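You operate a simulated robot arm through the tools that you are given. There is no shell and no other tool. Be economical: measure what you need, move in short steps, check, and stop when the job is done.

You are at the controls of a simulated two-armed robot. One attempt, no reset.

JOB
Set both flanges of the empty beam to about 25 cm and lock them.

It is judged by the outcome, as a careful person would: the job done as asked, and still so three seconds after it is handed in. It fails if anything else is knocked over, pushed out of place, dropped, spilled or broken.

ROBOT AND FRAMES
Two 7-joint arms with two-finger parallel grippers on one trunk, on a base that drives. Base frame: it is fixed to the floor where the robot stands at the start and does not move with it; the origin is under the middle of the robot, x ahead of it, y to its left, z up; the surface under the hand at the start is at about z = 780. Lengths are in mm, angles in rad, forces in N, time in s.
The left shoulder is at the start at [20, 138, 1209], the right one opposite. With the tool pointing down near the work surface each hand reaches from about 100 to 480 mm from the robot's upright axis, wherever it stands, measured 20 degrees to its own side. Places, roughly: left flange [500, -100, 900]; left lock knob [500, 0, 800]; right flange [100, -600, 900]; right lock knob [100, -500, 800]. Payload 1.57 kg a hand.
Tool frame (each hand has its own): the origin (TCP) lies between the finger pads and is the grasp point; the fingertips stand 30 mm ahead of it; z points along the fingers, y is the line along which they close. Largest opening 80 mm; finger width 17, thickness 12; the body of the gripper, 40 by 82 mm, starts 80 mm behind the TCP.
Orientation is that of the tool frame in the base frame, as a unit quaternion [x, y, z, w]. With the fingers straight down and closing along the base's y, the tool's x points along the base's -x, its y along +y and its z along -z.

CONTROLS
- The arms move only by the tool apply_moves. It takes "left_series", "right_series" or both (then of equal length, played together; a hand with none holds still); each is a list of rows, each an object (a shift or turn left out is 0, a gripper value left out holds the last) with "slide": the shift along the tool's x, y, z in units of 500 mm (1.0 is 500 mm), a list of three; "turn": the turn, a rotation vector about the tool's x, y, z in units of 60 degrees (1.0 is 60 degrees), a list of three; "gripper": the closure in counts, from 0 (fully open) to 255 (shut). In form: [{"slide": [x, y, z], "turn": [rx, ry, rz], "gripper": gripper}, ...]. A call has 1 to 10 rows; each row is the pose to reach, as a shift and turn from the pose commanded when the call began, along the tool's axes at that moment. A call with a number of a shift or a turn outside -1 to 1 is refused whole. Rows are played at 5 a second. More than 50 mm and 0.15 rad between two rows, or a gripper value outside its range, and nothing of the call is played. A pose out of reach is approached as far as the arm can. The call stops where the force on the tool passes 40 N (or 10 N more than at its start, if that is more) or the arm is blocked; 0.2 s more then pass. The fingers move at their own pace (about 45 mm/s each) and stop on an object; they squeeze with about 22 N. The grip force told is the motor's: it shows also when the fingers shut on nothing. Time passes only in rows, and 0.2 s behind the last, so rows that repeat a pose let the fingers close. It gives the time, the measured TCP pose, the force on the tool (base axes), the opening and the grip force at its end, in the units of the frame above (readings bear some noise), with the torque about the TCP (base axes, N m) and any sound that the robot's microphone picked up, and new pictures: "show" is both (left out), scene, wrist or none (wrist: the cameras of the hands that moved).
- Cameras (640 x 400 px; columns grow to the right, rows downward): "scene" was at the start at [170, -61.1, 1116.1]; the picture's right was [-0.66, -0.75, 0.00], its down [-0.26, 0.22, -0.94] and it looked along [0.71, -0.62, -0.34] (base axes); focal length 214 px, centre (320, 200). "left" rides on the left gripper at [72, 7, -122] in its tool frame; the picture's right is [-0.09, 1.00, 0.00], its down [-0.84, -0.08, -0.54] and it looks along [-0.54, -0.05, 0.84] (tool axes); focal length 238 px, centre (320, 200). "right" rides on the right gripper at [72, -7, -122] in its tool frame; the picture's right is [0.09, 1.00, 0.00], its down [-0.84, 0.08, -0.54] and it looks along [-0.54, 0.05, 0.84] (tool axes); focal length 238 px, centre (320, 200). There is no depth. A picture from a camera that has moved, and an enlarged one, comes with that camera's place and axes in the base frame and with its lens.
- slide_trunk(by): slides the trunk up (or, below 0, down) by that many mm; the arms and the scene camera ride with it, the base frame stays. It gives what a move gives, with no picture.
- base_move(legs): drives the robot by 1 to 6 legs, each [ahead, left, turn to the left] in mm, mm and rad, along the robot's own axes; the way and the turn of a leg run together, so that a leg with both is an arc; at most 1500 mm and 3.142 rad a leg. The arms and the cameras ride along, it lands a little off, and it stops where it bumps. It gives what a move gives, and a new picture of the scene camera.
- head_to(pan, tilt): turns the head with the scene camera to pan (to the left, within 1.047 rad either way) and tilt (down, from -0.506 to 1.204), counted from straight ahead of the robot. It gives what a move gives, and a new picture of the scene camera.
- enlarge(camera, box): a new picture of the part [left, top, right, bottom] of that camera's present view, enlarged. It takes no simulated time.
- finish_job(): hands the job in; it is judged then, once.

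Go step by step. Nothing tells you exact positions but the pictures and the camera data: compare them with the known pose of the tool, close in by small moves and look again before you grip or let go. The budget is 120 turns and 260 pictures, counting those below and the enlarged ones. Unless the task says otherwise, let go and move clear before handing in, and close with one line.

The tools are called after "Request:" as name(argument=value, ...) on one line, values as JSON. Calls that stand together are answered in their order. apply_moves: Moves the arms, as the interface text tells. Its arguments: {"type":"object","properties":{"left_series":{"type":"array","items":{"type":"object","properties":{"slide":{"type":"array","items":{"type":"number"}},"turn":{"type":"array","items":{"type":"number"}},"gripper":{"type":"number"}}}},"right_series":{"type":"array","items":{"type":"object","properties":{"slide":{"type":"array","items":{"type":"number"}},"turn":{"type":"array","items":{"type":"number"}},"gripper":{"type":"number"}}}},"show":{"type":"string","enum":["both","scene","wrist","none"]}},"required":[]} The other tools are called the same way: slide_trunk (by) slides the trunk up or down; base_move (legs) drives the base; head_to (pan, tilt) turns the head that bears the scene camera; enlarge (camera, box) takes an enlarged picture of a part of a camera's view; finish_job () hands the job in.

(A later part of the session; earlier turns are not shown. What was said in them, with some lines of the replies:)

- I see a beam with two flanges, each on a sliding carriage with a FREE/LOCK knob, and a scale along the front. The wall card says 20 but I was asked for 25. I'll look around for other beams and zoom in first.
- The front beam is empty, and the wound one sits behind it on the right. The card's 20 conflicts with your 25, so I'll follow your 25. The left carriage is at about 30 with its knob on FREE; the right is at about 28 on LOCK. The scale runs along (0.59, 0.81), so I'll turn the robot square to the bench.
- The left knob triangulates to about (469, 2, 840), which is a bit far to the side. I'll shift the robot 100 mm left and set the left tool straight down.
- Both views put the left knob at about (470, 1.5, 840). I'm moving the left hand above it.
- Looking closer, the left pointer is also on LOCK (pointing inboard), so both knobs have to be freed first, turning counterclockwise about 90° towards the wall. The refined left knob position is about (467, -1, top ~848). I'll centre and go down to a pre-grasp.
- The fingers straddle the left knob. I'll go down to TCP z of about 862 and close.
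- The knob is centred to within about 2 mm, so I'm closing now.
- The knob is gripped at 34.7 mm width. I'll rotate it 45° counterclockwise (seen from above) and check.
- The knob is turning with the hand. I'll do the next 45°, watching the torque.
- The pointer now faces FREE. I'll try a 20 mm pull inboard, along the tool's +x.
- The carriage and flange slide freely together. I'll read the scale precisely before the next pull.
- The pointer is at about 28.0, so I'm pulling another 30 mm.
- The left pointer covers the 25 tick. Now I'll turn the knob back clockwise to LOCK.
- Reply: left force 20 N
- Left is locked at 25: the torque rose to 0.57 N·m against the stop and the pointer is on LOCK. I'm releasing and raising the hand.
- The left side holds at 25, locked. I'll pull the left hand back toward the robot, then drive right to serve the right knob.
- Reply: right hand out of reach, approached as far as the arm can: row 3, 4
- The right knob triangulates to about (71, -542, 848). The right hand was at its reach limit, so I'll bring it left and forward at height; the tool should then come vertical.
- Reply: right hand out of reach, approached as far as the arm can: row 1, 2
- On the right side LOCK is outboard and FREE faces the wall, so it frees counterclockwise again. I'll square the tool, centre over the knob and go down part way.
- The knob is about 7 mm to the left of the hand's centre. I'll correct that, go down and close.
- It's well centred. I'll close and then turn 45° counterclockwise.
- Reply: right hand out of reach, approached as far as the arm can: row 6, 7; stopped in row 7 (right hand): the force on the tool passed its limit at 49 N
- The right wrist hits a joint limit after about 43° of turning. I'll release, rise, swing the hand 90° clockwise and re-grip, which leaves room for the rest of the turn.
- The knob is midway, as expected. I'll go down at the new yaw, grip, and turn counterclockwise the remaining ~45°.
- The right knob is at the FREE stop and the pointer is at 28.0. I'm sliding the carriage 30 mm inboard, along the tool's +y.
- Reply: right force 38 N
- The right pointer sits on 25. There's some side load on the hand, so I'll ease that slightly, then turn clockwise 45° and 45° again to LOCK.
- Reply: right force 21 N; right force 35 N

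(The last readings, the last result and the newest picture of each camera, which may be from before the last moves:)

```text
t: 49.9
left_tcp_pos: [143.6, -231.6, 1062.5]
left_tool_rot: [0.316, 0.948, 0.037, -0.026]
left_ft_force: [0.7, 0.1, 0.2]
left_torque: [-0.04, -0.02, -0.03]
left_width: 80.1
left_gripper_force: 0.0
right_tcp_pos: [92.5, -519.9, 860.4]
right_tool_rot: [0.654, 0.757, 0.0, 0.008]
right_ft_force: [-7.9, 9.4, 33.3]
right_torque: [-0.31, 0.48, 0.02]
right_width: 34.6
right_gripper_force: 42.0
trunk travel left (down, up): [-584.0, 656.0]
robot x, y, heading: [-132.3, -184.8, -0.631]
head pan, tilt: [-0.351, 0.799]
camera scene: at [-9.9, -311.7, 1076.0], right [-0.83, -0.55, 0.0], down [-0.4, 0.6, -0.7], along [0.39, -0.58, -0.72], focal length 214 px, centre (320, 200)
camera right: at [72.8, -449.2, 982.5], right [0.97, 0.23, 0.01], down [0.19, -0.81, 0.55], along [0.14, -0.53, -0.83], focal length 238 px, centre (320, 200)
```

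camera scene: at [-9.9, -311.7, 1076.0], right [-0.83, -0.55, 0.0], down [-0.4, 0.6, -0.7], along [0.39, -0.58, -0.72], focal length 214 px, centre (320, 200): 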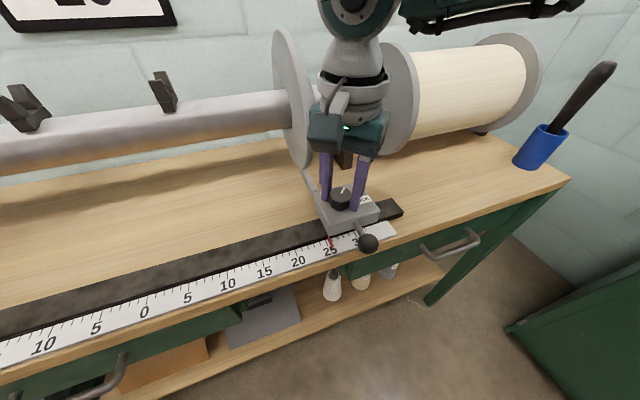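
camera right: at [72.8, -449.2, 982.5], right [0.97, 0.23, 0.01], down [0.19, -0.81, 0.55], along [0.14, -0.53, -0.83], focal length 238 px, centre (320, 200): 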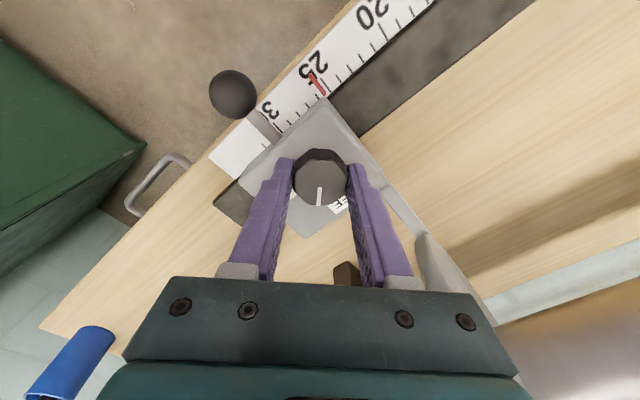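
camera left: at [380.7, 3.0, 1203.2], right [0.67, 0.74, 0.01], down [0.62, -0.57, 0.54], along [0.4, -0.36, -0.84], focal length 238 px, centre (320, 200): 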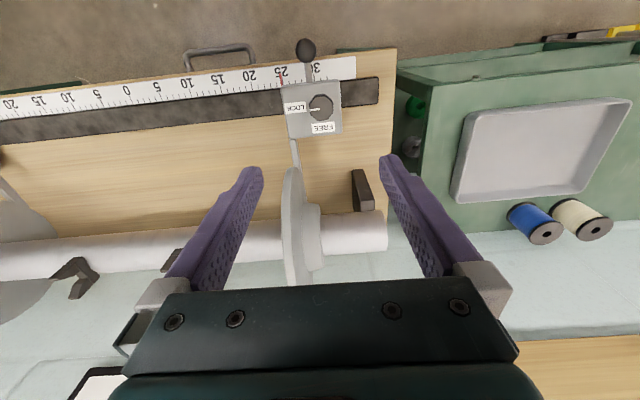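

Halfway there. I'll ease up by 1.5 mm and finish the clockwise turn to LOCK.

Request:
apply_moves(right_series=[{"slide": [0, 0, -0.003], "turn": [0, 0, 0.1]}, {"slide": [0, 0, -0.003], "turn": [0, 0, 0.2]}, {"slide": [0, 0, -0.003], "turn": [0, 0, 0.32]}, {"slide": [0, 0, -0.003], "turn": [0, 0, 0.44]}, {"slide": [0, 0, -0.003], "turn": [0, 0, 0.56]}, {"slide": [0, 0, -0.003], "turn": [0, 0, 0.68]}, {"slide": [0, 0, -0.003], "turn": [0, 0, 0.76]}, {"slide": [0, 0, -0.003], "turn": [0, 0, 0.79]}, {"slide": [0, 0, -0.003], "turn": [0, 0, 0.79]}])

Request:
enlarge(camera="scene", box=[280, 170, 400, 270])

```text
t: 51.9
left_tcp_pos: [143.0, -231.9, 1062.9]
left_tool_rot: [0.316, 0.948, 0.037, -0.026]
left_ft_force: [0.4, 0.0, -0.5]
left_torque: [0.0, 0.0, 0.02]
left_width: 79.9
left_gripper_force: 0.1
right_tcp_pos: [90.4, -519.6, 859.8]
right_tool_rot: [0.903, 0.43, 0.003, 0.006]
right_ft_force: [0.7, -3.6, -8.8]
right_torque: [0.04, 0.59, 0.49]
right_width: 34.4
right_gripper_force: 41.6
trunk travel left (down, up): [-584.0, 656.0]
robot x, y, heading: [-134.3, -186.9, -0.636]
head pan, tilt: [-0.351, 0.799]
camera scene: at [-10.0, -311.4, 1075.8], right [-0.83, -0.55, 0.0], down [-0.4, 0.6, -0.7], along [0.39, -0.58, -0.72], focal length 214 px, centre (320, 200)
camera right: at [129.8, -459.0, 983.1], right [0.83, -0.56, 0.01], down [-0.47, -0.69, 0.54], along [-0.29, -0.46, -0.84], focal length 238 px, centre (320, 200)
```

scene: 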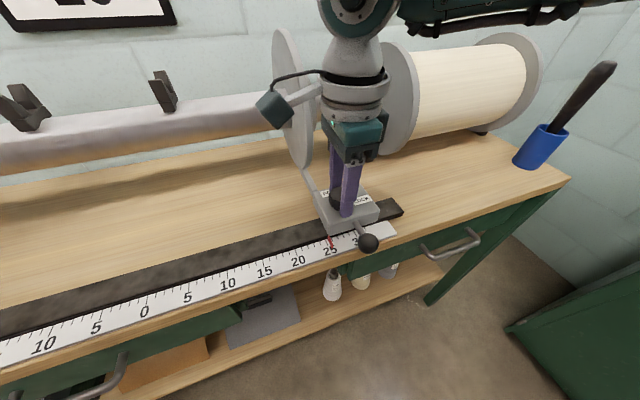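
right: 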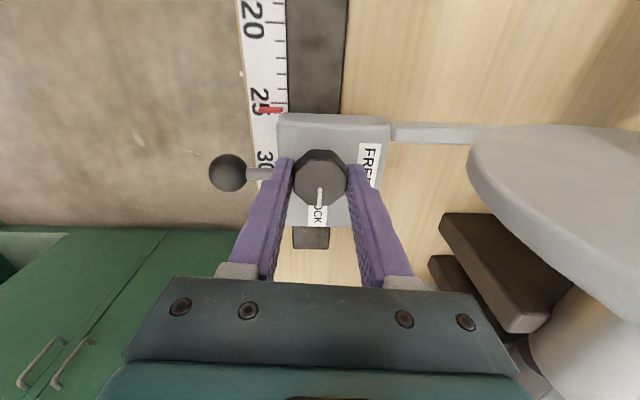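

```text
4.00 times, centred on (340, 220) of scene
camera zoom: at [-10.0, -311.4, 1075.8], right [-0.83, -0.55, 0.0], down [-0.4, 0.6, -0.7], along [0.39, -0.58, -0.72], focal length 858 px, centre (240, 120)
```

zoom: 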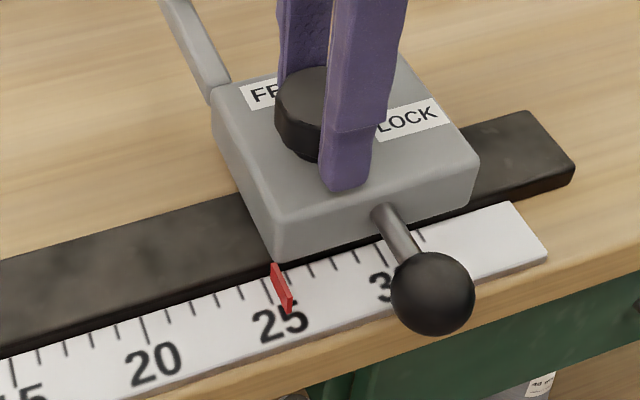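

Right is locked, with torque at the stop and the pointer on LOCK. I'll open only part way (ball handle nearby) and lift clear.

Request:
apply_moves(right_series=[{"gripper": 100}, {"slide": [0, 0, 0]}, {"slide": [0, 0, 0]}, {"slide": [0, 0, -0.05]}, {"slide": [0, 0, -0.12]}, {"slide": [0, 0, -0.2]}, {"slide": [0, 0, -0.28]}, {"slide": [0, 0, -0.36]}, {"slide": [0, 0, -0.42]}, {"slide": [0, 0, -0.42]}])

Request:
enlarge(camera="scene", box=[280, 170, 400, 270])

Request:
head_to(pan=0.3, tilt=0.8)

Request:
enlarge(camera="scene", box=[80, 130, 220, 230])

```text
t: 54.1
left_tcp_pos: [144.1, -232.3, 1062.8]
left_tool_rot: [0.317, 0.947, 0.037, -0.026]
left_ft_force: [0.2, 0.6, 0.8]
left_torque: [-0.04, 0.0, 0.05]
left_width: 79.7
left_gripper_force: 0.1
right_tcp_pos: [89.5, -518.4, 1072.8]
right_tool_rot: [0.903, 0.43, 0.003, 0.006]
right_ft_force: [0.7, -0.4, -0.1]
right_torque: [-0.04, -0.02, 0.01]
right_width: 48.5
right_gripper_force: 0.1
trunk travel left (down, up): [-584.0, 656.0]
robot x, y, heading: [-134.3, -182.3, -0.636]
head pan, tilt: [-0.351, 0.799]
camera scene: at [-9.8, -311.4, 1075.9], right [-0.83, -0.55, 0.0], down [-0.4, 0.6, -0.7], along [0.39, -0.58, -0.72], focal length 214 px, centre (320, 200)
camera right: at [129.5, -458.2, 1195.8], right [0.83, -0.55, 0.01], down [-0.47, -0.69, 0.54], along [-0.29, -0.46, -0.84], focal length 238 px, centre (320, 200)
```

scene: 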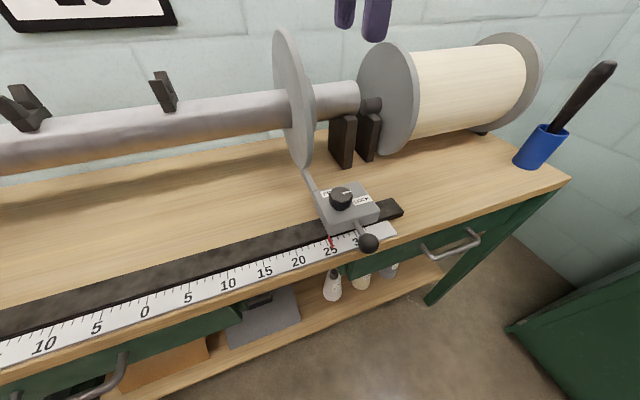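
right: 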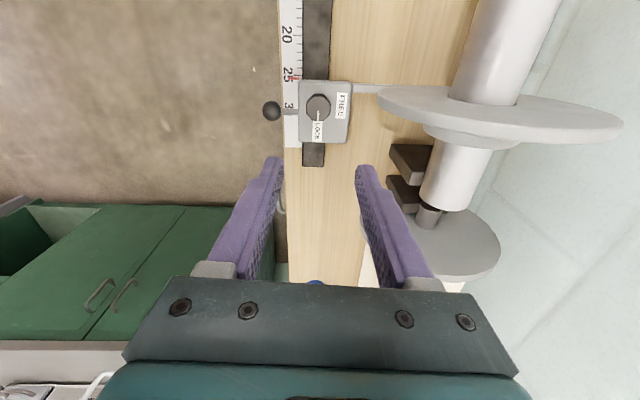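

```text
4.00 times, centred on (340, 220) of scene
camera zoom: at [-9.8, -311.4, 1075.9], right [-0.83, -0.55, 0.0], down [-0.4, 0.6, -0.7], along [0.39, -0.58, -0.72], focal length 858 px, centre (240, 120)
```

zoom: 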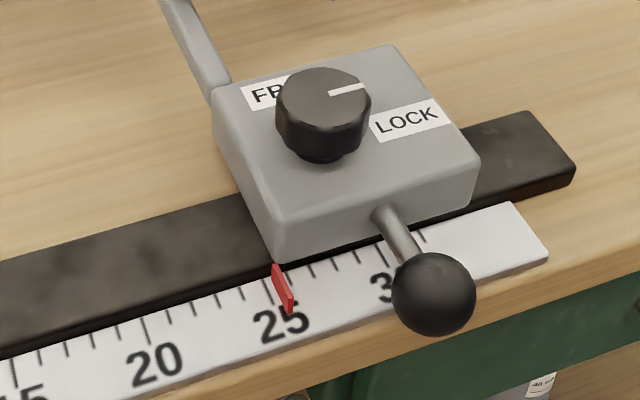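

```text
t: 55.2
left_tcp_pos: [143.5, -231.9, 1063.0]
left_tool_rot: [0.317, 0.947, 0.037, -0.026]
left_ft_force: [0.3, 0.3, -0.3]
left_torque: [0.0, -0.01, 0.01]
left_width: 79.7
left_gripper_force: 0.1
right_tcp_pos: [91.6, -519.5, 1072.7]
right_tool_rot: [0.902, 0.431, 0.003, 0.006]
right_ft_force: [-0.2, 0.4, 0.0]
right_torque: [-0.01, 0.01, 0.02]
right_width: 48.4
right_gripper_force: 0.0
trunk travel left (down, up): [-584.0, 656.0]
robot x, y, heading: [-135.4, -187.1, -0.63]
head pan, tilt: [0.3, 0.799]
camera scene: at [21.8, -270.6, 1075.9], right [-0.33, -0.94, 0.0], down [-0.68, 0.23, -0.7], along [0.66, -0.23, -0.72], focal length 214 px, centre (320, 200)
```

scene: 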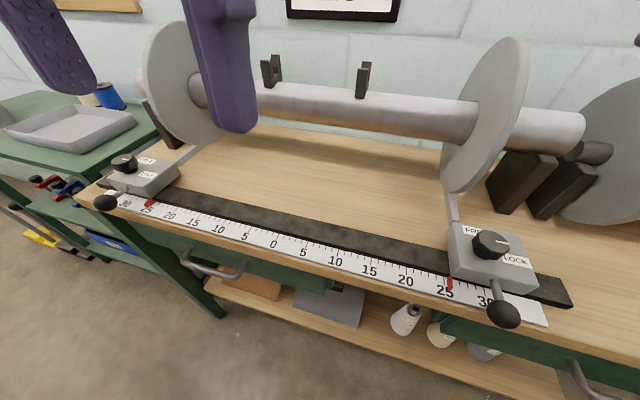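

```text
4.00 times, centred on (150, 180) of scene
camera zoom: at [21.8, -270.6, 1075.9], right [-0.33, -0.94, 0.0], down [-0.68, 0.23, -0.7], along [0.66, -0.23, -0.72], focal length 858 px, centre (1000, 280)
```

zoom: 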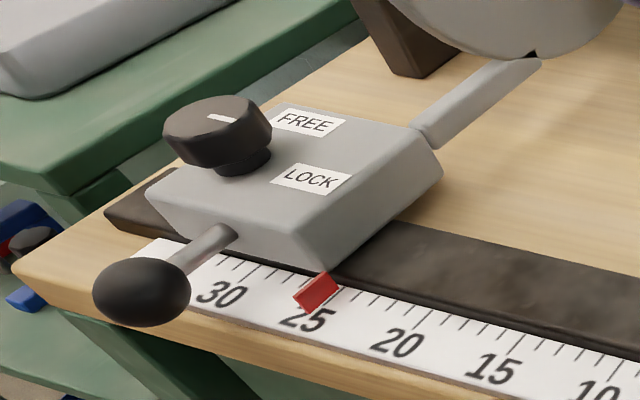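

Both pointers sit at 25, both knobs are on LOCK, both hands are clear, and nothing else was disturbed. I'm handing in.

Request:
finish_job()

```text
The job is handed in.
```

Both flanges of the empty beam are set to about 25 cm and locked; the wall card says 20, but I went with your 25.
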